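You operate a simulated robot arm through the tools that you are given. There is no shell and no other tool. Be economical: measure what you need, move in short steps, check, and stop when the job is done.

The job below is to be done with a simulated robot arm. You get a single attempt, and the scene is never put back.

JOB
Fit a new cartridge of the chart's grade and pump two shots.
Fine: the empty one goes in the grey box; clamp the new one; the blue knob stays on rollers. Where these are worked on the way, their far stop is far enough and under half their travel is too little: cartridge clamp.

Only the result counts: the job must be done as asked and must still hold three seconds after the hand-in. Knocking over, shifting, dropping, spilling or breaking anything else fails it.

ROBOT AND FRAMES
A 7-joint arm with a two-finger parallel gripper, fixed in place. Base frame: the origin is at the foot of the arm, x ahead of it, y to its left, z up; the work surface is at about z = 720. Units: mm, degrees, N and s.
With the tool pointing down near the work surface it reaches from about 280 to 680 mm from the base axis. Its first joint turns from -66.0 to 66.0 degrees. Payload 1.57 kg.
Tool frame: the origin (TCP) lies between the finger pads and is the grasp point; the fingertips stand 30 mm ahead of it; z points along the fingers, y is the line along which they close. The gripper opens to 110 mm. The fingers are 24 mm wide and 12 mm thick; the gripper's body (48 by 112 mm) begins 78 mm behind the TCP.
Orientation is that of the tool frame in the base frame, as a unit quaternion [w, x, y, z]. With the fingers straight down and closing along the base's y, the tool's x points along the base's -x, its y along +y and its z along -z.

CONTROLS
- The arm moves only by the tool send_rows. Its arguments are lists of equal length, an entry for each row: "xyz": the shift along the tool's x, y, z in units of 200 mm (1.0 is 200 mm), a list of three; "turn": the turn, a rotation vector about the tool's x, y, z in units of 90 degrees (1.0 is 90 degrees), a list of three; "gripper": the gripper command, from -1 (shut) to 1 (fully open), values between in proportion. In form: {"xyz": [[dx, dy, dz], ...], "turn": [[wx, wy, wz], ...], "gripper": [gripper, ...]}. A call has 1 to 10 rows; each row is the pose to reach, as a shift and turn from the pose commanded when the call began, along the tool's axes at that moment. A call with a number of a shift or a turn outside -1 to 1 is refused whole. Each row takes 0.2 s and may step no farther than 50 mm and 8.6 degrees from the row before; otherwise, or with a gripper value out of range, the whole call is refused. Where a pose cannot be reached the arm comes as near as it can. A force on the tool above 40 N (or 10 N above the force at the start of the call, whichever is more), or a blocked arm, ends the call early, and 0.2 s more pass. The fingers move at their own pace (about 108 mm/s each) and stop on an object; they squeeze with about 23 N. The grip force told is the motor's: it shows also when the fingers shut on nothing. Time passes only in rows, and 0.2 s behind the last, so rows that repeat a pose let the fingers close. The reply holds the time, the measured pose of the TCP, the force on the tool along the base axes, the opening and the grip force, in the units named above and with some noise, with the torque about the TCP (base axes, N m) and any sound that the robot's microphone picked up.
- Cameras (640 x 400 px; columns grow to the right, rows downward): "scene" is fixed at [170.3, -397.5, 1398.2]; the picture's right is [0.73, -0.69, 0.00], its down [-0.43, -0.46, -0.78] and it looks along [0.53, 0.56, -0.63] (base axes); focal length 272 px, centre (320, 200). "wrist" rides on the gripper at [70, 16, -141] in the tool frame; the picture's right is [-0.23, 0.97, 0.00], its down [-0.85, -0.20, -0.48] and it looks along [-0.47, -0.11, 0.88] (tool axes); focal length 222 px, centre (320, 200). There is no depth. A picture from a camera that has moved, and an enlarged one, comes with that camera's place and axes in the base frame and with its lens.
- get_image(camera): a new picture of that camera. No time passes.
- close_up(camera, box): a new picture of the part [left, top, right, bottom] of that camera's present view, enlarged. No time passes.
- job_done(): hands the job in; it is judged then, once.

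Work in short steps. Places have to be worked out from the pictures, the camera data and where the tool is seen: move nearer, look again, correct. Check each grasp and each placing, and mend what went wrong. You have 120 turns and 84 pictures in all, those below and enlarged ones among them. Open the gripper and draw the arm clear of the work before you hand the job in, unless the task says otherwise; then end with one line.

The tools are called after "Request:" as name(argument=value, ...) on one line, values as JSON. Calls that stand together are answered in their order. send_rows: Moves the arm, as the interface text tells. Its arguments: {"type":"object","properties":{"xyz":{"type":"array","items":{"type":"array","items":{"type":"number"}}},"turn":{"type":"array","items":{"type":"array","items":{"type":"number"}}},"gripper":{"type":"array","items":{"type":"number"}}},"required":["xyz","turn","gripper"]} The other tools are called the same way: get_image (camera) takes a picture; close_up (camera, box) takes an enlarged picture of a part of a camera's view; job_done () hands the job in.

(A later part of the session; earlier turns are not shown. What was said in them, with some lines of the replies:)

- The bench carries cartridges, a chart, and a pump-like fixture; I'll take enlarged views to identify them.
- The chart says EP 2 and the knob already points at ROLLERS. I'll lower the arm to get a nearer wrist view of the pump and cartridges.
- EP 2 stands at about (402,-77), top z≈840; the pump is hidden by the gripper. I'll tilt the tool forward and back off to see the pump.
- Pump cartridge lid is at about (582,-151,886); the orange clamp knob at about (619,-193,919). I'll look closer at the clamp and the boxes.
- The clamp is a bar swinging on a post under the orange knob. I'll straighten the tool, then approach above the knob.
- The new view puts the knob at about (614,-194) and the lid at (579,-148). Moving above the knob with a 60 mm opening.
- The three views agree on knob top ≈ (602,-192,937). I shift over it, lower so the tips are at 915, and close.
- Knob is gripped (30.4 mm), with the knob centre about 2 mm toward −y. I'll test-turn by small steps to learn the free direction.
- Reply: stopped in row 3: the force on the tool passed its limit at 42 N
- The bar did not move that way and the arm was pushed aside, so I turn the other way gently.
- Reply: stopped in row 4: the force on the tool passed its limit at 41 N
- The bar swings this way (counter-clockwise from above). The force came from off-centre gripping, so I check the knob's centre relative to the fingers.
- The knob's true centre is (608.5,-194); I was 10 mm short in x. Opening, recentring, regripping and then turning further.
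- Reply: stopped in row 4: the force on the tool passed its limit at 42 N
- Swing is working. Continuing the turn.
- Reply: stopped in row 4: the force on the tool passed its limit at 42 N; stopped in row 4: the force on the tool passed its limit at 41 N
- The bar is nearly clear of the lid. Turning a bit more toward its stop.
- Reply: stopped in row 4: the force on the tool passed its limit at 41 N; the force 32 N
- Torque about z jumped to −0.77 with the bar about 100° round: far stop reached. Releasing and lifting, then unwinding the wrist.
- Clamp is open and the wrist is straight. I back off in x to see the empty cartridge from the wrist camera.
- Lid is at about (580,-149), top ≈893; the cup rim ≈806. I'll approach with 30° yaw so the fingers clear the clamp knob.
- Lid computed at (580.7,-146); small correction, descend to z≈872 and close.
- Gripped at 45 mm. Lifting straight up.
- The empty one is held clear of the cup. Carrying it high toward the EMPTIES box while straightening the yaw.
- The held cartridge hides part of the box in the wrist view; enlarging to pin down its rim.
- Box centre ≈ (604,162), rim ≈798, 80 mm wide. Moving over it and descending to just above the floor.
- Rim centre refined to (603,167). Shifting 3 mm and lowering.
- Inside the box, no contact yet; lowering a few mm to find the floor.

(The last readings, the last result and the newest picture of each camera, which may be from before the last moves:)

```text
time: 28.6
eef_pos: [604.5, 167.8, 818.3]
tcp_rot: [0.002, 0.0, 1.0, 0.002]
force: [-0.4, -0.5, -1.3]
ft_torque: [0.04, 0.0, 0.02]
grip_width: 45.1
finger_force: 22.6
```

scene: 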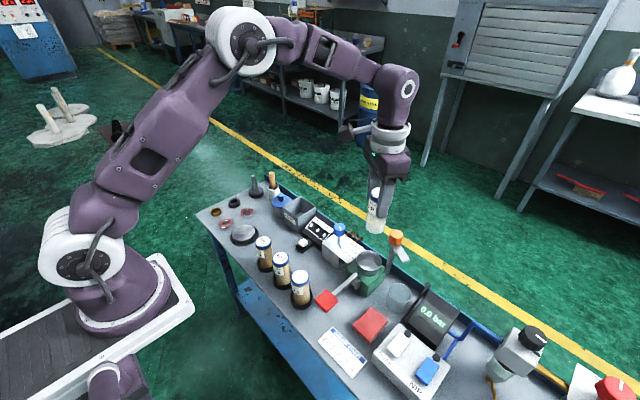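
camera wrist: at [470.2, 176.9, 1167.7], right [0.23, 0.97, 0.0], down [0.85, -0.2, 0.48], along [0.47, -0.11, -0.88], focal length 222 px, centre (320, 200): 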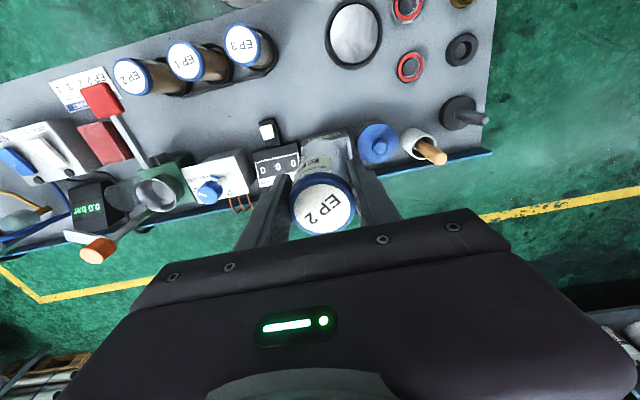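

Request:
send_rows(xyz=[[0, 0, 0.01], [0, 0, 0.02], [0, 0, 0.03], [0, 0, 0.035]], turn=[[0, 0, 0], [0, 0, 0], [0, 0, 0], [0, 0, 0]], gripper=[-1, -1, -1, -1])

Request:
close_up(camera="wrist", box=[240, 60, 400, 240])

```text
time: 29.6
eef_pos: [605.3, 167.9, 812.6]
tcp_rot: [0.002, -0.001, 1.0, 0.002]
force: [-0.3, 0.2, 16.7]
ft_torque: [-0.24, -0.28, -0.09]
grip_width: 44.8
finger_force: 23.4
```

```text
2.22 times, centred on (320, 150) of wrist
camera zoom: at [535.1, 183.2, 954.1], right [0.23, 0.97, 0.01], down [0.85, -0.2, 0.48], along [0.47, -0.1, -0.88], focal length 494 px, centre (320, 311)
```

zoom: 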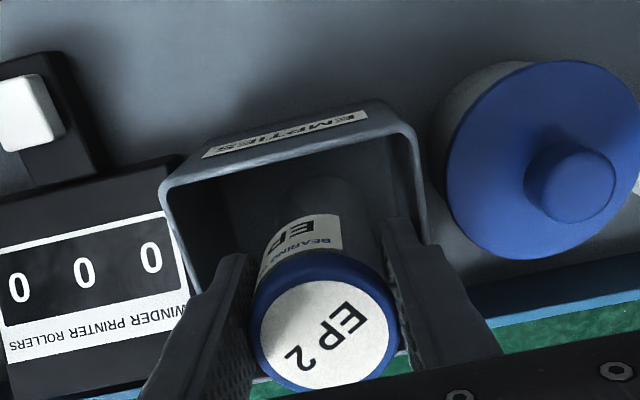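

Floor contact felt (16.7 N). Opening slightly and drawing up.

Request:
send_rows(xyz=[[0, 0, -0.005], [0, 0, -0.01], [0, 0, -0.01], [0, 0, -0.15], [0, 0, -0.35], [0, 0, -0.55], [0, 0, -0.75]], turn=[[0, 0, 0], [0, 0, 0], [0, 0, 0], [0, 0, 0], [0, 0, 0], [0, 0, 0], [0, 0, 0]], gripper=[-0.06, -0.06, -0.06, -0.06, -0.06, 0.2, 0.2])

Request:
get_image(camera="scene")

```text
time: 31.2
eef_pos: [604.1, 169.9, 964.2]
tcp_rot: [0.0, 0.0, 1.0, 0.002]
force: [0.2, 0.1, 1.1]
ft_torque: [-0.03, 0.01, -0.03]
grip_width: 65.9
finger_force: 0.1
```

```text
40 pictures are left
```

scene: 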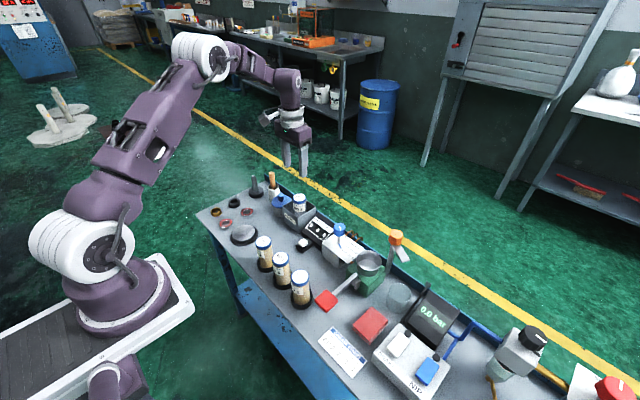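

Empty is standing in the box. Heading to the new EP 2 cartridge near (402,-77).

Request:
send_rows(xyz=[[0.16, -0.18, 0], [0.32, -0.36, 0], [0.48, -0.54, 0], [0.64, -0.72, 0]], turn=[[0, 0, 0], [0, 0, 0], [0, 0, 0], [0, 0, 0]], gripper=[0.2, 0.2, 0.2, 0.2])

Request:
send_rows(xyz=[[0.16, -0.17, 0], [0.32, -0.34, 0], [0.48, -0.515, 0]], turn=[[0, 0, 0], [0, 0, 0], [0, 0, 0]], gripper=[0.2, 0.2, 0.2])

Request:
get_image(camera="wrist")

```text
time: 32.2
eef_pos: [475.5, 22.9, 961.2]
tcp_rot: [0.001, -0.002, 1.0, 0.003]
force: [-0.4, -0.4, -0.1]
ft_torque: [0.02, 0.01, 0.0]
grip_width: 66.0
finger_force: 0.0
```

```text
time: 33.0
eef_pos: [381.1, -81.7, 960.5]
tcp_rot: [0.002, 0.0, 1.0, 0.003]
force: [0.2, 0.3, -0.7]
ft_torque: [0.04, 0.02, -0.01]
grip_width: 66.2
finger_force: 0.0
```

```text
39 pictures are left
camera wrist: at [309.9, -65.1, 1102.5], right [0.23, 0.97, 0.01], down [0.85, -0.2, 0.48], along [0.47, -0.1, -0.88], focal length 222 px, centre (320, 200)
```

wrist: 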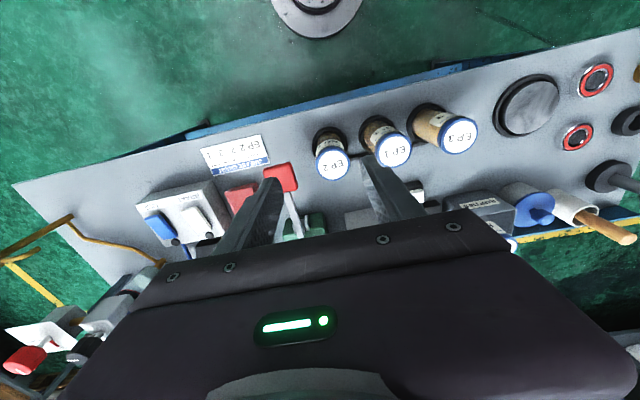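

EP 2's lid is about (404,-71,836). Moving above it with tips at ~865 and checking.

Request:
send_rows(xyz=[[-0.115, 0.05, 0.1], [-0.115, 0.05, 0.2], [-0.115, 0.05, 0.32]], turn=[[0, 0, 0], [0, 0, 0], [0, 0, 0]], gripper=[0.18, 0.18, 0.18])

Request:
close_up(camera="wrist", box=[220, 60, 420, 220])

Request:
close_up(camera="scene", box=[240, 220, 368, 320])

```text
time: 33.8
eef_pos: [403.6, -70.2, 897.2]
tcp_rot: [0.001, -0.001, 1.0, 0.003]
force: [-0.3, -0.4, -0.7]
ft_torque: [0.01, -0.02, 0.01]
grip_width: 64.8
finger_force: 0.1
```

```text
2.50 times, centred on (320, 140) of wrist
camera zoom: at [332.5, -55.1, 1038.6], right [0.23, 0.97, 0.01], down [0.85, -0.2, 0.48], along [0.47, -0.1, -0.88], focal length 555 px, centre (320, 350)
```

zoom: 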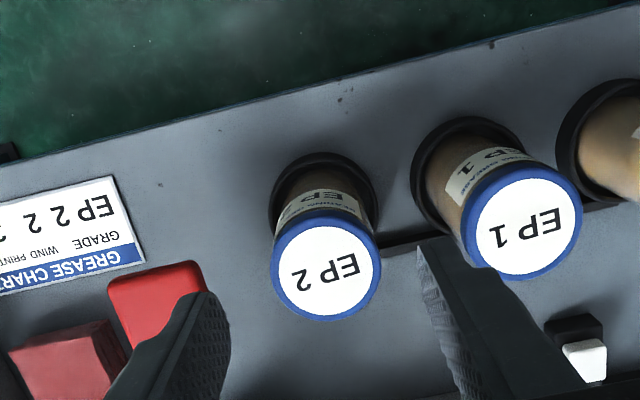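

```text
4.00 times, centred on (304, 270) of scene
camera zoom: at [170.3, -397.5, 1398.2], right [0.73, -0.69, 0.0], down [-0.43, -0.46, -0.78], along [0.53, 0.56, -0.63], focal length 1090 px, centre (384, -80)
```

zoom: 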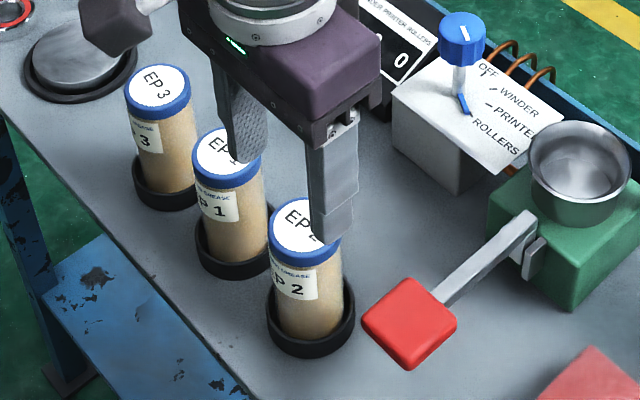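

EP 2 centre refined to (407,-68). Descending to z≈813 and closing.

Request:
send_rows(xyz=[[-0.017, 0.01, 0.1], [-0.017, 0.01, 0.25], [-0.017, 0.01, 0.42], [-0.017, 0.01, 0.42], [-0.017, 0.01, 0.42], [-0.017, 0.01, 0.42]], turn=[[0, 0, 0], [0, 0, 0], [0, 0, 0], [0, 0, 0], [0, 0, 0], [0, 0, 0]], gripper=[0.18, 0.18, 0.18, -1, -1, -1])

Request:
close_up(camera="scene", box=[240, 220, 368, 320])

Request:
close_up(camera="wrist", box=[220, 60, 420, 220])

```text
time: 35.2
eef_pos: [408.5, -67.7, 812.7]
tcp_rot: [0.002, -0.001, 1.0, 0.003]
force: [0.3, -1.0, 0.5]
ft_torque: [-0.12, -0.01, 0.02]
grip_width: 45.4
finger_force: 23.1
```

```text
4.00 times, centred on (304, 270) of scene
camera zoom: at [170.2, -397.5, 1398.2], right [0.73, -0.69, 0.0], down [-0.43, -0.46, -0.78], along [0.53, 0.56, -0.63], focal length 1090 px, centre (384, -80)
```

zoom: 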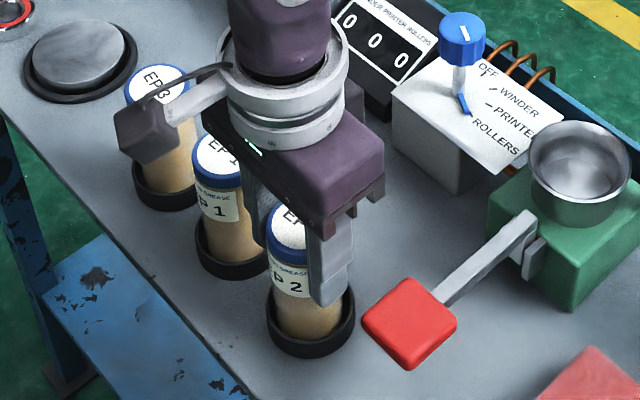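

```text
2.50 times, centred on (320, 140) of wrist
camera zoom: at [337.6, -52.3, 954.0], right [0.23, 0.97, 0.01], down [0.85, -0.2, 0.48], along [0.47, -0.1, -0.88], focal length 555 px, centre (320, 350)
```

zoom: 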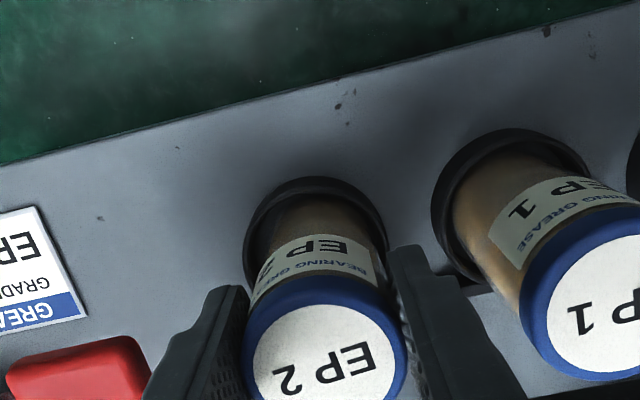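

Gripped at 45.4 mm. Lifting it straight up out of its ring.

Request:
send_rows(xyz=[[0, 0, -0.1], [0, 0, -0.3], [0, 0, -0.5], [0, 0, -0.7], [0, 0, -0.9], [0, 0, -1.0]], turn=[[0, 0, 0], [0, 0, 0], [0, 0, 0], [0, 0, 0], [0, 0, 0], [0, 0, 0]], gripper=[-1, -1, -1, -1, -1, -1])

Request:
send_rows(xyz=[[-0.2, -0.07, 0], [-0.4, -0.14, 0], [-0.6, -0.21, 0], [-0.75, -0.3, 0], [-0.86, -0.4, 0]], turn=[[0, 0, 0.08], [0, 0, 0.16], [0, 0, 0.24], [0, 0, 0.32], [0, 0, 0.333]], gripper=[-1, -1, -1, -1, -1])

Request:
get_image(camera="scene")

Request:
get_image(camera="wrist")

```text
time: 36.6
eef_pos: [408.6, -68.7, 1010.6]
tcp_rot: [0.001, -0.001, 1.0, 0.003]
force: [0.1, 0.3, -1.0]
ft_torque: [0.0, -0.01, 0.01]
grip_width: 45.0
finger_force: 22.7
```

```text
time: 37.8
eef_pos: [579.7, -147.2, 1011.8]
tcp_rot: [0.0, 0.258, 0.966, 0.002]
force: [-1.1, 1.2, -1.3]
ft_torque: [0.05, 0.03, 0.01]
grip_width: 44.9
finger_force: 22.8
```

```text
34 pictures are left
```

scene: 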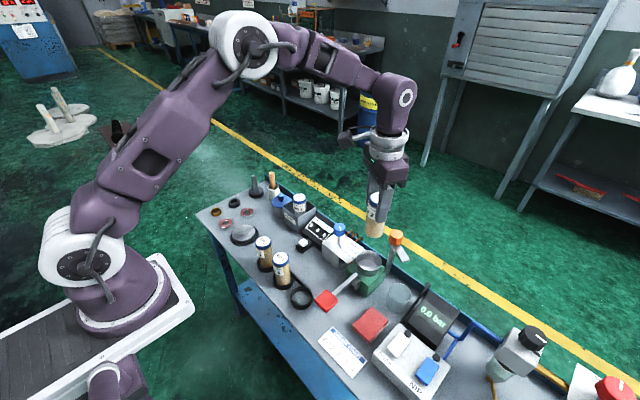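

```text
33 pictures are left
camera wrist: at [527.3, -99.4, 1154.6], right [0.68, 0.73, 0.0], down [0.64, -0.6, 0.48], along [0.35, -0.32, -0.88], focal length 222 px, centre (320, 200)
```

wrist: 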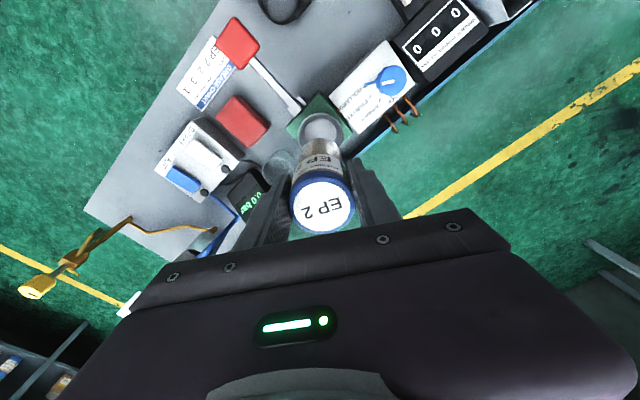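

The position matches the pick-up pose over the cup. Lowering toward the cup floor.

Request:
send_rows(xyz=[[0, 0, 0.1], [0, 0, 0.25], [0, 0, 0.4], [0, 0, 0.52], [0, 0, 0.6], [0, 0, 0.645]], turn=[[0, 0, 0], [0, 0, 0], [0, 0, 0], [0, 0, 0], [0, 0, 0], [0, 0, 0]], gripper=[-1, -1, -1, -1, -1, -1])

Request:
close_up(camera="scene", box=[330, 190, 458, 290])

Request:
close_up(camera="wrist", box=[220, 60, 420, 220])

```text
time: 39.2
eef_pos: [580.4, -145.1, 881.9]
tcp_rot: [0.001, 0.258, 0.966, 0.002]
force: [0.3, 1.1, -2.0]
ft_torque: [0.02, 0.03, -0.01]
grip_width: 45.1
finger_force: 23.1
```

```text
4.00 times, centred on (394, 240) of scene
camera zoom: at [170.3, -397.5, 1398.2], right [0.73, -0.69, 0.0], down [-0.43, -0.46, -0.78], along [0.53, 0.56, -0.63], focal length 1090 px, centre (24, 40)
```

zoom: 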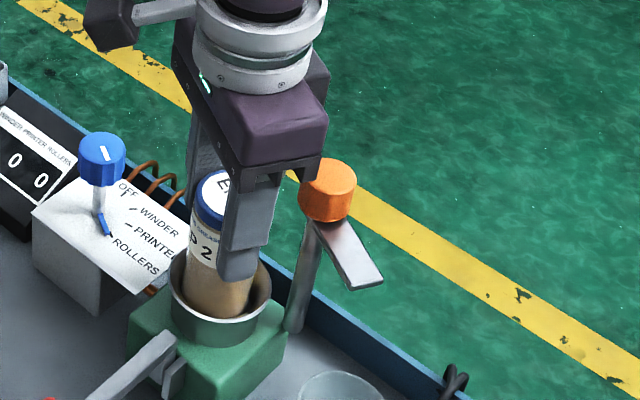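

```text
2.50 times, centred on (320, 140) of wrist
camera zoom: at [527.7, -98.3, 1023.8], right [0.68, 0.73, 0.01], down [0.64, -0.6, 0.48], along [0.35, -0.32, -0.88], focal length 555 px, centre (320, 350)
```

zoom: 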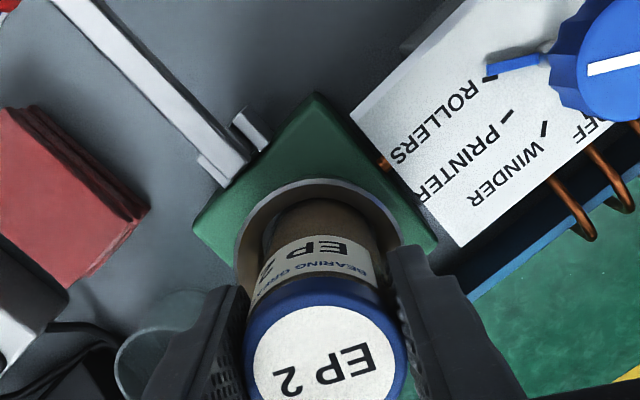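

It is inside the cup. Lowering in small steps until contact.

Request:
send_rows(xyz=[[0, 0, 0.015], [0, 0, 0.03], [0, 0, 0.04], [0, 0, 0.05], [0, 0, 0.06]], turn=[[0, 0, 0], [0, 0, 0], [0, 0, 0], [0, 0, 0], [0, 0, 0]], gripper=[-1, -1, -1, -1, -1])

```text
time: 40.4
eef_pos: [579.9, -147.3, 870.6]
tcp_rot: [0.003, 0.257, 0.966, 0.002]
force: [-1.5, -0.6, 17.9]
ft_torque: [-0.31, -0.09, -0.12]
grip_width: 45.0
finger_force: 23.4
```

Seated on the cup floor (17.9 N). Releasing and rising.

Request:
send_rows(xyz=[[0, 0, -0.008], [0, 0, -0.008], [0, 0, -0.008], [0, 0, -0.1], [0, 0, -0.3], [0, 0, -0.5], [0, 0, -0.7]], turn=[[0, 0, 0], [0, 0, 0], [0, 0, 0], [0, 0, 0], [0, 0, 0], [0, 0, 0], [0, 0, 0]], gripper=[0.2, 0.2, 0.2, 0.2, 0.2, 0.2, 0.2])

Request:
close_up(camera="scene", box=[330, 190, 458, 290])

Request:
get_image(camera="wrist")

```text
time: 42.0
eef_pos: [577.4, -147.1, 1012.5]
tcp_rot: [0.0, 0.258, 0.966, 0.003]
force: [0.1, 0.0, -0.5]
ft_torque: [0.01, 0.02, -0.01]
grip_width: 65.9
finger_force: 0.1
```

```text
4.00 times, centred on (394, 240) of scene
camera zoom: at [170.2, -397.5, 1398.2], right [0.73, -0.69, 0.0], down [-0.43, -0.46, -0.78], along [0.53, 0.56, -0.63], focal length 1090 px, centre (24, 40)
```

zoom: 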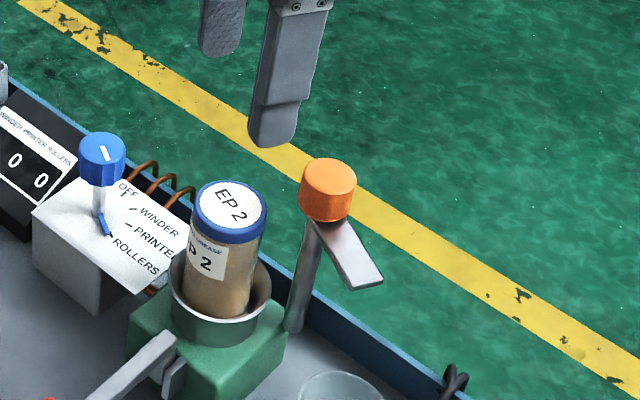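

```text
29 pictures are left
camera wrist: at [525.0, -99.0, 1153.6], right [0.68, 0.73, 0.01], down [0.64, -0.6, 0.48], along [0.35, -0.32, -0.88], focal length 222 px, centre (320, 200)
```

wrist: 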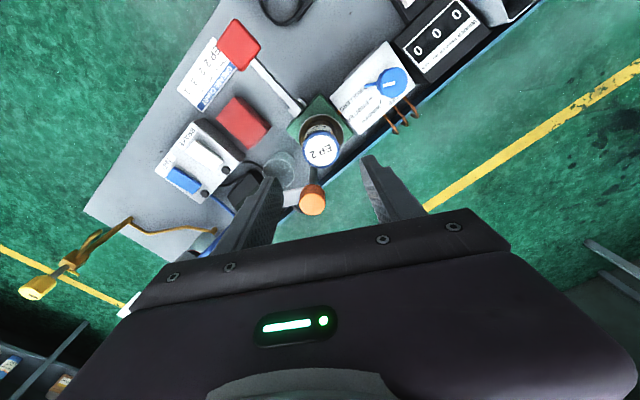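

New EP 2 is seated upright. Now positioning over the knob (contact data suggest centre ≈ (614,-196)) and winding the wrist to −100° yaw before gripping.

Request:
send_rows(xyz=[[-0.14, -0.06, 0], [-0.281, -0.1205, 0], [-0.281, -0.1205, 0], [-0.281, -0.1205, 0], [-0.281, -0.1205, 0], [-0.281, -0.1205, 0], [-0.281, -0.1205, 0], [-0.281, -0.1205, 0], [-0.281, -0.1205, 0], [-0.281, -0.1205, 0]], turn=[[0, 0, -0.09], [0, 0, -0.18], [0, 0, -0.27], [0, 0, -0.36], [0, 0, -0.45], [0, 0, -0.54], [0, 0, -0.63], [0, 0, -0.72], [0, 0, -0.81], [0, 0, -0.9]], gripper=[0.1, 0.1, 0.1, 0.1, 0.1, 0.1, 0.1, 0.1, 0.1, 0.1])

Request:
send_rows(xyz=[[0, 0, 0], [0, 0, 0], [0, 0, 0], [0, 0, 0], [0, 0, 0], [0, 0, 0.15], [0, 0, 0.2]], turn=[[0, 0, -0.09], [0, 0, -0.18], [0, 0, -0.27], [0, 0, -0.36], [0, 0, -0.45], [0, 0, -0.52], [0, 0, -0.52]], gripper=[0.1, 0.1, 0.1, 0.1, 0.1, 0.1, 0.1])

Request:
close_up(camera="wrist", box=[220, 60, 420, 240])

```text
time: 44.2
eef_pos: [616.1, -196.1, 1011.6]
tcp_rot: [0.002, -0.432, 0.902, 0.001]
force: [-0.1, 0.3, -0.4]
ft_torque: [0.02, 0.0, 0.0]
grip_width: 60.3
finger_force: 0.0
```

```text
time: 45.8
eef_pos: [616.2, -197.3, 972.0]
tcp_rot: [-0.003, 0.755, -0.656, 0.0]
force: [0.8, -0.5, -0.4]
ft_torque: [-0.01, 0.03, 0.02]
grip_width: 60.7
finger_force: 0.1
```

```text
2.22 times, centred on (320, 150) of wrist
camera zoom: at [609.4, -269.5, 1113.0], right [-1.0, 0.09, 0.0], down [0.08, 0.87, 0.48], along [0.05, 0.48, -0.88], focal length 494 px, centre (320, 311)
```

zoom: 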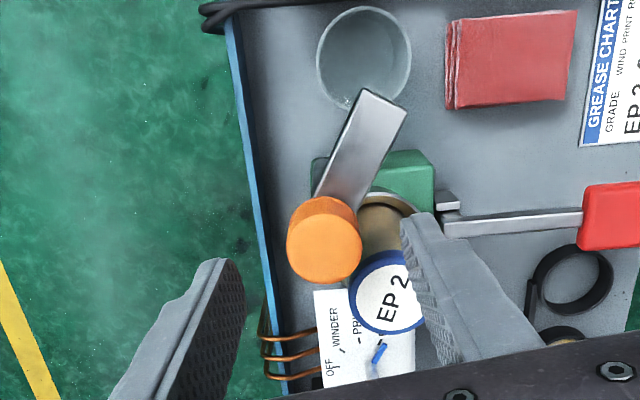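

Knob centre is confirmed at about (615,-198), right beneath. Lowering, gripping, and beginning the turn back.

Request:
send_rows(xyz=[[0, 0, 0.08], [0, 0, 0.145], [0, 0, 0.145], [0, 0, 0.145], [0, 0, 0.145]], turn=[[0, 0, 0], [0, 0, 0], [0, 0, 0], [0, 0, 0], [0, 0, 0]], gripper=[0.1, 0.1, -1, -1, -1])

Request:
send_rows(xyz=[[0, 0, 0], [0, 0, 0], [0, 0, 0], [0, 0, 0], [0, 0, 0]], turn=[[0, 0, 0.07], [0, 0, 0.14], [0, 0, 0.21], [0, 0, 0.28], [0, 0, 0.35]], gripper=[-1, -1, -1, -1, -1])

Request:
close_up(camera="wrist", box=[220, 60, 420, 240])

```text
time: 47.0
eef_pos: [616.1, -196.7, 941.3]
tcp_rot: [-0.003, 0.754, -0.657, -0.001]
force: [-9.5, 1.5, -0.1]
ft_torque: [-0.08, 0.24, 0.04]
grip_width: 30.8
finger_force: 39.7
```

```text
time: 48.2
eef_pos: [613.5, -196.1, 941.8]
tcp_rot: [0.0, -0.546, 0.837, 0.002]
force: [-23.2, 1.8, -9.3]
ft_torque: [0.09, 0.58, 0.09]
grip_width: 31.3
finger_force: 40.0
```

```text
2.22 times, centred on (320, 150) of wrist
camera zoom: at [571.1, -255.1, 1083.1], right [-0.8, 0.6, 0.01], down [0.53, 0.7, 0.48], along [0.29, 0.39, -0.88], focal length 494 px, centre (320, 311)
```

zoom: 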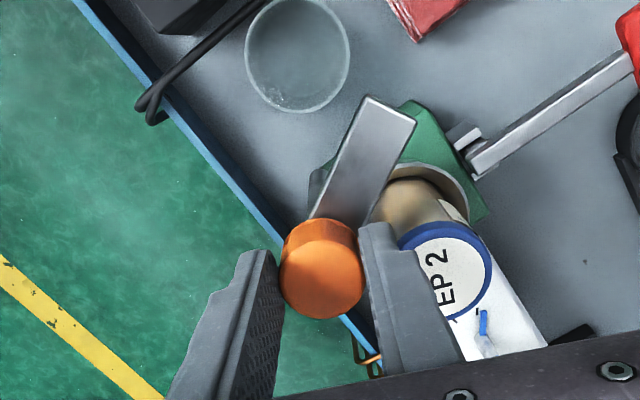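

Request:
send_rows(xyz=[[0.006, 0.0137, 0], [0.006, 0.0137, 0], [0.006, 0.0137, 0], [0.006, 0.0137, 0], [0.006, 0.0137, 0]], turn=[[0, 0, 0.07], [0, 0, 0.14], [0, 0, 0.21], [0, 0, 0.28], [0, 0, 0.35]], gripper=[-1, -1, -1, -1, -1])

Request:
close_up(camera="scene", box=[330, 190, 458, 290])

```text
time: 49.4
eef_pos: [612.3, -196.4, 941.5]
tcp_rot: [0.002, -0.299, 0.954, 0.003]
force: [-13.0, 3.1, -16.3]
ft_torque: [0.45, -0.11, 0.05]
grip_width: 30.9
finger_force: 40.4
```

```text
4.00 times, centred on (394, 240) of scene
camera zoom: at [170.2, -397.5, 1398.2], right [0.73, -0.69, 0.0], down [-0.43, -0.46, -0.78], along [0.53, 0.56, -0.63], focal length 1090 px, centre (24, 40)
```

zoom: 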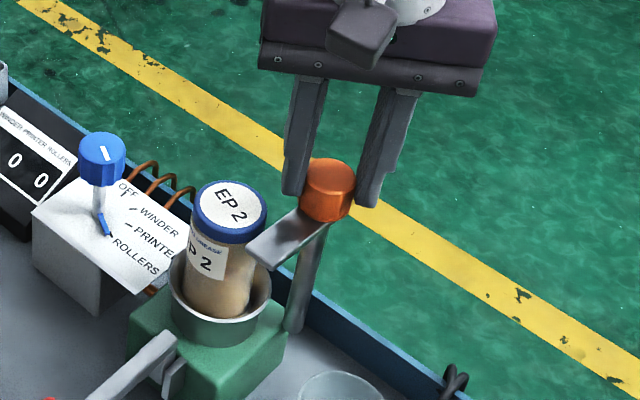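

The bar is reaching the lid. Continuing the turn and watching the lid.

Request:
send_rows(xyz=[[0.005, 0, -0.01], [0.005, 0, -0.01], [0.005, 0, -0.01], [0.005, 0, -0.01]], turn=[[0, 0, 0.06], [0, 0, 0.12], [0, 0, 0.18], [0, 0, 0.24]], gripper=[-1, -1, -1, -1])

Request:
send_rows(xyz=[[0, 0, 0], [0, 0, 0], [0, 0, 0], [0, 0, 0]], turn=[[0, 0, 0.06], [0, 0, 0.12], [0, 0, 0.18], [0, 0, 0.24]], gripper=[-1, -1, -1, -1])

Request:
close_up(camera="scene", box=[330, 190, 458, 290])

```text
time: 50.4
eef_pos: [611.3, -194.5, 943.8]
tcp_rot: [0.0, -0.115, 0.993, 0.005]
force: [-7.6, 20.9, -27.2]
ft_torque: [0.54, 0.12, 0.04]
grip_width: 31.0
finger_force: 39.8
```

```text
time: 51.4
eef_pos: [611.8, -194.1, 944.0]
tcp_rot: [0.002, 0.073, 0.997, 0.005]
force: [-5.2, 32.4, -16.7]
ft_torque: [0.61, 0.58, 0.06]
grip_width: 30.9
finger_force: 39.7
```

```text
4.00 times, centred on (394, 240) of scene
camera zoom: at [170.5, -396.7, 1398.4], right [0.73, -0.69, 0.0], down [-0.43, -0.46, -0.78], along [0.53, 0.56, -0.63], focal length 1090 px, centre (24, 40)
```

zoom: 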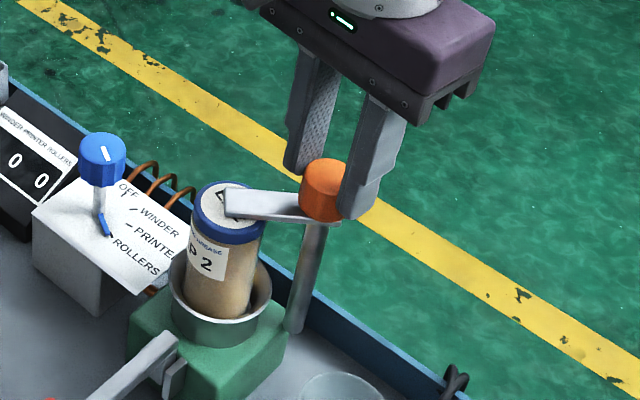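

Nearly back to its original place. A last small turn to the stop, easing the side force.

Request:
send_rows(xyz=[[0, 0.012, 0], [0, 0.012, 0], [0, 0.012, 0], [0, 0.012, 0]], turn=[[0, 0, 0.04], [0, 0, 0.08], [0, 0, 0.12], [0, 0, 0.16]], gripper=[-1, -1, -1, -1])

Request:
close_up(camera="scene", box=[345, 220, 425, 270])

```text
time: 52.4
eef_pos: [614.5, -193.4, 944.6]
tcp_rot: [0.003, 0.197, 0.98, 0.004]
force: [1.6, 25.6, 1.1]
ft_torque: [0.81, -0.14, 0.44]
grip_width: 31.0
finger_force: 40.2
```

```text
8.00 times, centred on (385, 245) of scene
camera zoom: at [170.3, -396.8, 1398.4], right [0.73, -0.69, 0.0], down [-0.43, -0.46, -0.78], along [0.53, 0.56, -0.63], focal length 2179 px, centre (-200, -160)
```

zoom: 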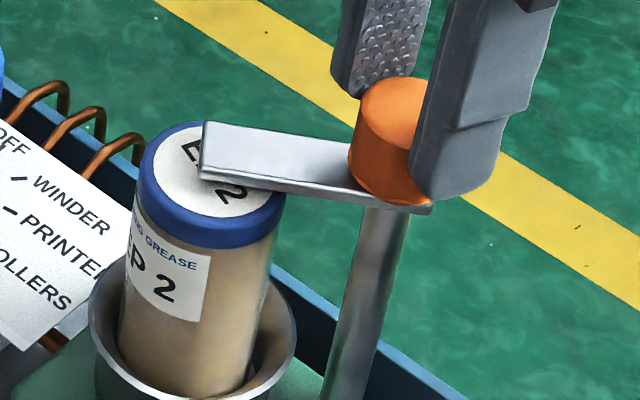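

The bar matches its original clamped pose and torque shows the stop. Releasing, lifting, and straightening while backing toward the lever.

Request:
send_rows(xyz=[[0, 0, 0], [0, 0, 0], [0, 0, -0.2], [0, 0, -0.4]], turn=[[0, 0, 0], [0, 0, 0], [0, 0, 0], [0, 0, 0]], gripper=[0.1, 0.1, 0.1, 0.1])

Request:
send_rows(xyz=[[0.2, 0, 0], [0.4, 0, 0], [0.6, 0, 0], [0.8, 0, 0], [1.0, 0, 0]], turn=[[0, 0, -0.07], [0, 0, -0.14], [0, 0, -0.21], [0, 0, -0.252], [0, 0, -0.252]], gripper=[0, -0.5, -1, -1, -1])

Request:
get_image(camera="wrist")

Request:
get_image(camera="scene")

```text
time: 53.4
eef_pos: [611.8, -196.1, 1024.6]
tcp_rot: [0.002, 0.197, 0.98, 0.002]
force: [-1.4, -1.4, 0.6]
ft_torque: [0.02, 0.04, 0.02]
grip_width: 60.8
finger_force: 0.0
```

```text
time: 54.6
eef_pos: [428.6, -119.9, 1022.9]
tcp_rot: [0.002, 0.0, 1.0, 0.002]
force: [0.0, 0.6, -0.2]
ft_torque: [-0.03, 0.01, 0.0]
grip_width: 0.0
finger_force: 21.4
```

```text
23 pictures are left
camera wrist: at [356.3, -103.9, 1164.6], right [0.23, 0.97, 0.01], down [0.85, -0.2, 0.48], along [0.47, -0.1, -0.88], focal length 222 px, centre (320, 200)
```

wrist: 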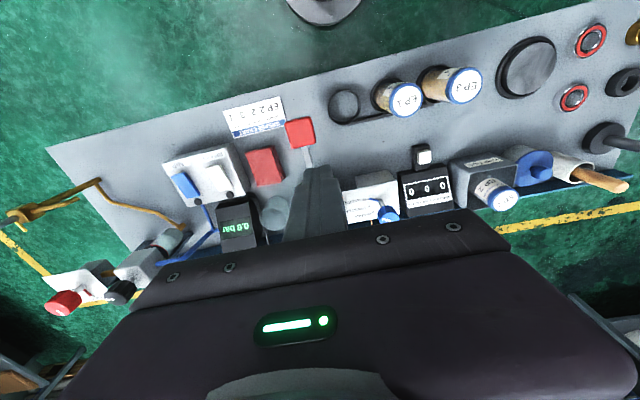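

```text
22 pictures are left
```

scene: 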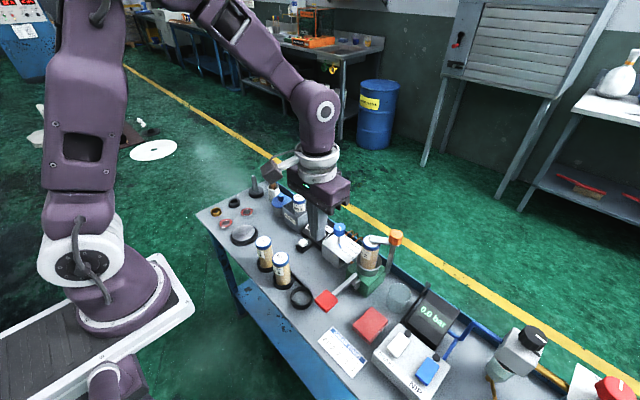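

Lever pad is at about (421,-149,812). Coming above it with closed fingers.

Request:
send_rows(xyz=[[0.038, -0.145, 0.1], [0.038, -0.145, 0.3], [0.038, -0.145, 0.5], [0.038, -0.145, 0.7], [0.038, -0.145, 0.775]], turn=[[0, 0, 0], [0, 0, 0], [0, 0, 0], [0, 0, 0], [0, 0, 0]], gripper=[-1, -1, -1, -1, -1])

Request:
close_up(camera="scene", box=[290, 230, 418, 330])

Request:
close_up(camera="wrist", box=[220, 60, 420, 220])

```text
time: 55.8
eef_pos: [422.1, -146.3, 868.0]
tcp_rot: [0.002, 0.001, 1.0, 0.002]
force: [0.8, -0.9, 0.3]
ft_torque: [-0.02, 0.0, 0.02]
grip_width: 0.0
finger_force: 20.9
```

```text
4.00 times, centred on (354, 280) of scene
camera zoom: at [170.3, -397.5, 1398.2], right [0.73, -0.69, 0.0], down [-0.43, -0.46, -0.78], along [0.53, 0.56, -0.63], focal length 1090 px, centre (184, -120)
```

zoom: 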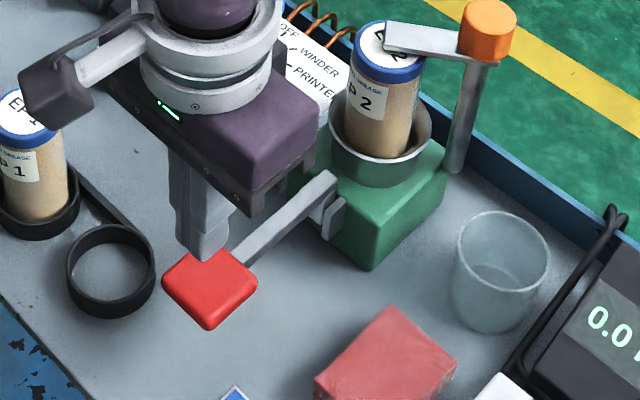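

```text
2.50 times, centred on (320, 140) of wrist
camera zoom: at [351.4, -130.9, 1009.9], right [0.23, 0.97, 0.01], down [0.85, -0.2, 0.48], along [0.47, -0.11, -0.88], focal length 555 px, centre (320, 350)
```

zoom: 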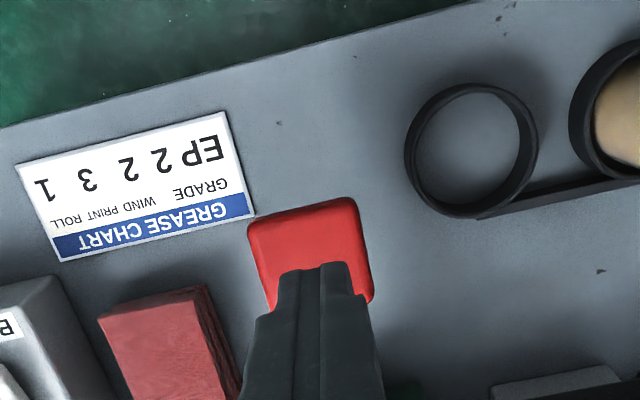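

Fine-adjusting to the pad centre (417,-150) and pressing down gently.

Request:
send_rows(xyz=[[0.025, -0.018, 0], [0.025, -0.018, 0.08], [0.025, -0.018, 0.13], [0.025, -0.018, 0.18], [0.025, -0.018, 0.23]], turn=[[0, 0, 0], [0, 0, 0], [0, 0, 0], [0, 0, 0], [0, 0, 0]], gripper=[-1, -1, -1, -1, -1])

Request:
close_up(camera="scene", box=[290, 230, 418, 330])

```text
time: 57.0
eef_pos: [416.3, -150.5, 822.8]
tcp_rot: [0.001, 0.001, 1.0, 0.003]
force: [-3.8, -0.1, 4.2]
ft_torque: [-0.01, 0.07, -0.04]
grip_width: 0.0
finger_force: 22.0
```

```text
4.00 times, centred on (354, 280) of scene
camera zoom: at [170.1, -397.5, 1398.2], right [0.73, -0.69, 0.0], down [-0.43, -0.46, -0.78], along [0.53, 0.56, -0.63], focal length 1090 px, centre (184, -120)
```

zoom: 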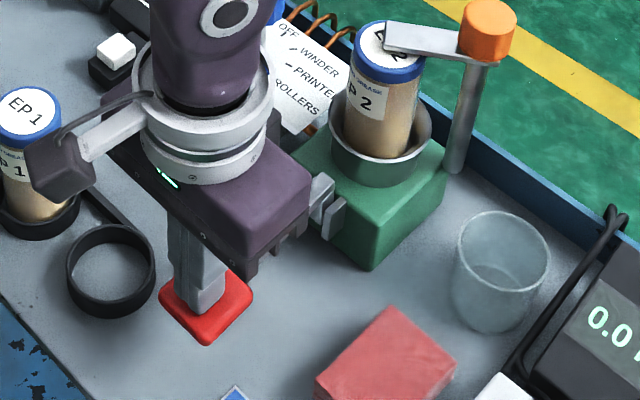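

The lever yields with ~4 N. Pressing on to the bottom stop.

Request:
send_rows(xyz=[[0, 0, 0.04], [0, 0, 0.08], [0, 0, 0.12], [0, 0, 0.16], [0, 0, 0.2], [0, 0, 0.24], [0, 0, 0.27]], turn=[[0, 0, 0], [0, 0, 0], [0, 0, 0], [0, 0, 0], [0, 0, 0], [0, 0, 0], [0, 0, 0]], gripper=[-1, -1, -1, -1, -1, -1, -1])

Request:
close_up(camera="scene", box=[270, 210, 418, 330])

```text
time: 58.1
eef_pos: [417.0, -150.6, 791.3]
tcp_rot: [0.002, 0.001, 1.0, 0.002]
force: [-7.7, 4.8, 33.3]
ft_torque: [0.06, -0.15, 0.21]
grip_width: 0.1
finger_force: 21.7
stopped in row 5: the force on the tool passed its limit at 61 N (the readings are from after the stop); the commanded pose is now the measured one
```

```text
3.33 times, centred on (344, 270) of scene
camera zoom: at [169.7, -397.2, 1398.4], right [0.73, -0.69, 0.0], down [-0.43, -0.46, -0.78], along [0.53, 0.56, -0.63], focal length 908 px, centre (240, -33)
```

zoom: 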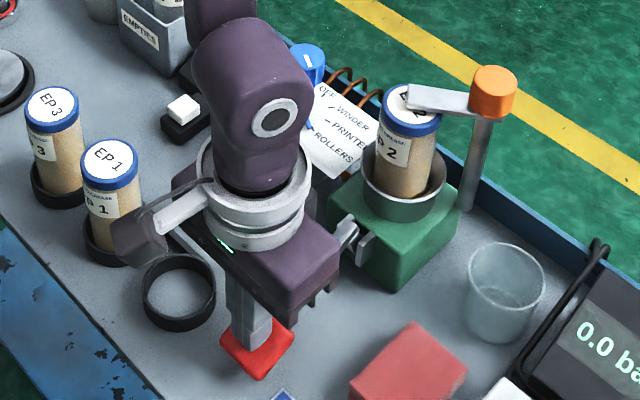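

Bottom stop reached. Rising to see whether the lever returns and the counter advanced.

Request:
send_rows(xyz=[[0, 0, -0.08], [0, 0, -0.16], [0, 0, -0.24], [0, 0, -0.32], [0, 0, -0.4], [0, 0, -0.5]], turn=[[0, 0, 0], [0, 0, 0], [0, 0, 0], [0, 0, 0], [0, 0, 0], [0, 0, 0]], gripper=[-1, -1, -1, -1, -1, -1])

Request:
close_up(camera="scene", box=[270, 210, 418, 330])

Request:
get_image(camera="wrist")

```text
time: 59.5
eef_pos: [416.0, -151.7, 890.5]
tcp_rot: [0.002, 0.001, 1.0, 0.001]
force: [-0.1, 0.9, 1.0]
ft_torque: [0.04, 0.02, 0.01]
grip_width: 0.0
finger_force: 21.0
```

```text
3.33 times, centred on (344, 270) of scene
camera zoom: at [170.3, -397.5, 1398.2], right [0.73, -0.69, 0.0], down [-0.43, -0.46, -0.78], along [0.53, 0.56, -0.63], focal length 908 px, centre (240, -33)
```

zoom: 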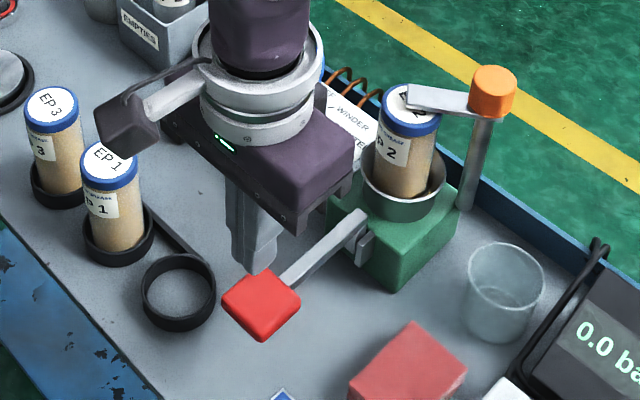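

```text
16 pictures are left
camera wrist: at [346.0, -134.9, 1031.6], right [0.23, 0.97, 0.0], down [0.85, -0.2, 0.48], along [0.47, -0.11, -0.88], focal length 222 px, centre (320, 200)
```

wrist: 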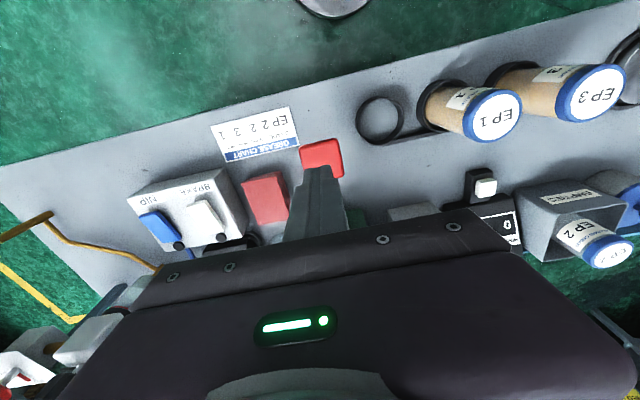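

Lever sprang back. I rise to view the counter before the second stroke.

Request:
send_rows(xyz=[[0, 0, -0.2], [0, 0, -0.4], [0, 0, -0.6]], turn=[[0, 0, 0], [0, 0, 0], [0, 0, 0]], gripper=[-1, -1, -1])

Request:
close_up(camera="wrist", box=[340, 120, 500, 220])

```text
time: 60.3
eef_pos: [414.3, -151.5, 1010.2]
tcp_rot: [0.001, 0.001, 1.0, 0.001]
force: [-0.3, -0.3, -0.3]
ft_torque: [-0.01, 0.02, -0.02]
grip_width: 0.1
finger_force: 21.4
```

```text
4.00 times, centred on (420, 170) of wrist
camera zoom: at [344.5, -136.3, 1151.7], right [0.23, 0.97, 0.0], down [0.85, -0.2, 0.48], along [0.47, -0.11, -0.88], focal length 888 px, centre (-80, 320)
```

zoom: 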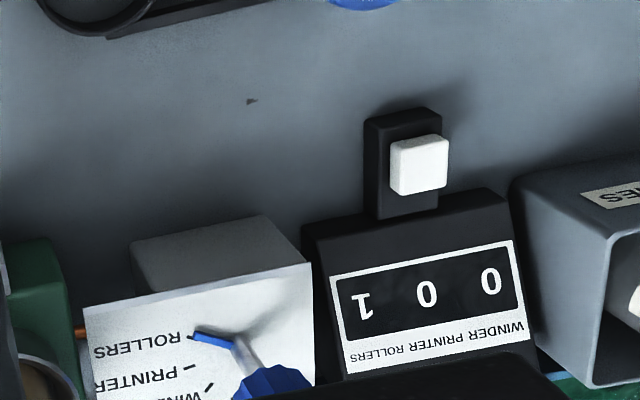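

Rollers counter reads 1 and the knob is on ROLLERS. Pressing the second stroke the same way.

Request:
send_rows(xyz=[[-0.01, 0.005, 0.24], [-0.01, 0.005, 0.48], [-0.01, 0.005, 0.7], [-0.01, 0.005, 0.8], [-0.01, 0.005, 0.87], [-0.01, 0.005, 0.94]], turn=[[0, 0, 0], [0, 0, 0], [0, 0, 0], [0, 0, 0], [0, 0, 0], [0, 0, 0]], gripper=[-1, -1, -1, -1, -1, -1])

Request:
send_rows(xyz=[[0, 0, 0.04], [0, 0, 0.08], [0, 0, 0.11], [0, 0, 0.14], [0, 0, 0.17], [0, 0, 0.2]], turn=[[0, 0, 0], [0, 0, 0], [0, 0, 0], [0, 0, 0], [0, 0, 0], [0, 0, 0]], gripper=[-1, -1, -1, -1, -1, -1])

Request:
send_rows(xyz=[[0, 0, -0.1], [0, 0, -0.2], [0, 0, -0.3], [0, 0, -0.4], [0, 0, -0.6], [0, 0, -0.8], [0, 0, -1.0]], turn=[[0, 0, 0], [0, 0, 0], [0, 0, 0], [0, 0, 0], [0, 0, 0], [0, 0, 0], [0, 0, 0]], gripper=[-1, -1, -1, -1, -1, -1, -1])

Request:
close_up(camera="wrist", box=[340, 120, 500, 220])

```text
time: 61.7
eef_pos: [418.1, -148.7, 823.0]
tcp_rot: [0.002, 0.0, 1.0, 0.001]
force: [-3.5, 0.7, 4.1]
ft_torque: [0.03, -0.05, -0.02]
grip_width: 0.0
finger_force: 20.9
```

```text
time: 62.9
eef_pos: [418.3, -148.5, 793.3]
tcp_rot: [0.002, 0.001, 1.0, 0.002]
force: [-5.7, 5.0, 29.5]
ft_torque: [0.06, -0.14, 0.24]
grip_width: 0.0
finger_force: 21.3
stopped in row 5: the force on the tool passed its limit at 56 N (the readings are from after the stop); the commanded pose is now the measured one
```

```text
time: 64.5
eef_pos: [418.5, -147.8, 992.7]
tcp_rot: [0.002, 0.002, 1.0, 0.002]
force: [-0.5, -1.2, 0.1]
ft_torque: [0.0, 0.0, 0.0]
grip_width: 0.0
finger_force: 21.3
```

```text
4.00 times, centred on (420, 170) of wrist
camera zoom: at [347.3, -132.4, 1134.7], right [0.23, 0.97, 0.0], down [0.85, -0.2, 0.48], along [0.47, -0.11, -0.88], focal length 888 px, centre (-80, 320)
```

zoom: 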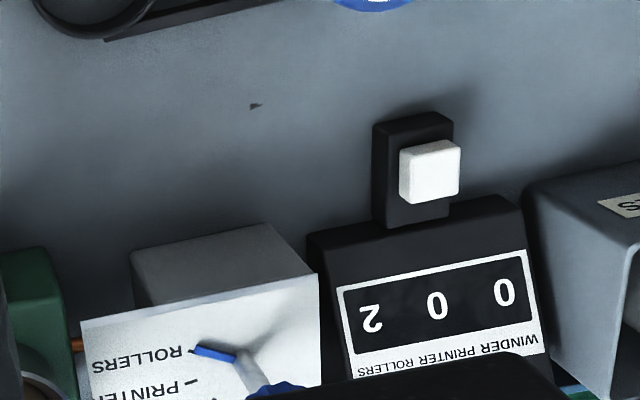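

Rollers counter reads 2. Opening the gripper, drawing clear and doing a final check.

Request:
send_rows(xyz=[[0.15, 0, -0.15], [0.25, 0, -0.3], [0.25, 0, -0.5], [0.25, 0, -0.7]], turn=[[0, 0, 0], [0, 0, 0], [0, 0, 0], [0, 0, 0]], gripper=[0, 1, 1, 1])

Request:
get_image(camera="scene")

Request:
close_up(camera="scene", box=[280, 200, 424, 300])

```text
time: 65.5
eef_pos: [367.9, -149.6, 1130.4]
tcp_rot: [0.002, 0.001, 1.0, 0.001]
force: [-0.3, 0.5, 0.3]
ft_torque: [0.04, 0.01, 0.02]
grip_width: 110.0
finger_force: 0.2
```

```text
13 pictures are left
```

scene: 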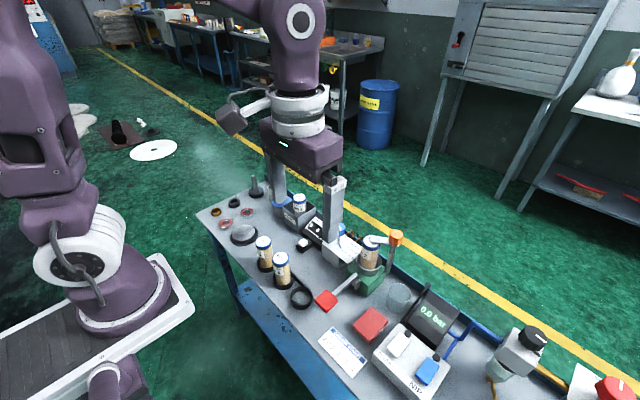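

```text
4.00 times, centred on (352, 250) of scene
camera zoom: at [170.2, -397.5, 1398.2], right [0.73, -0.69, 0.0], down [-0.43, -0.46, -0.78], along [0.53, 0.56, -0.63], focal length 1090 px, centre (192, 0)
```

zoom: 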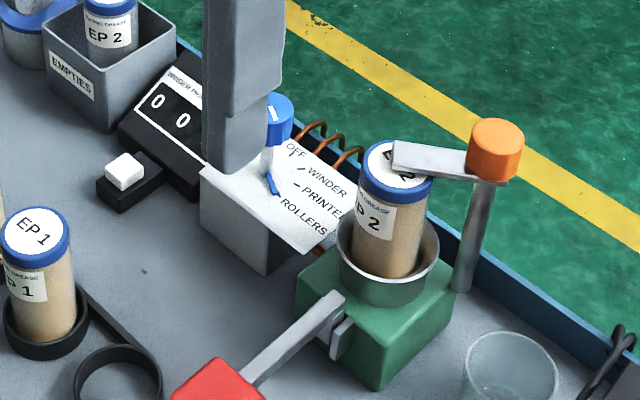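

Everything is in place: the empty is in the grey box, the new EP 2 is clamped, the counter reads 2, the knob is on ROLLERS and the arm is clear. Handing in.

Request:
job_done()

```text
The job is handed in.
```

I fitted and clamped the new EP 2 cartridge, put the empty one in the grey box, and pumped two shots (the rollers counter reads 2) with the blue knob still on rollers.
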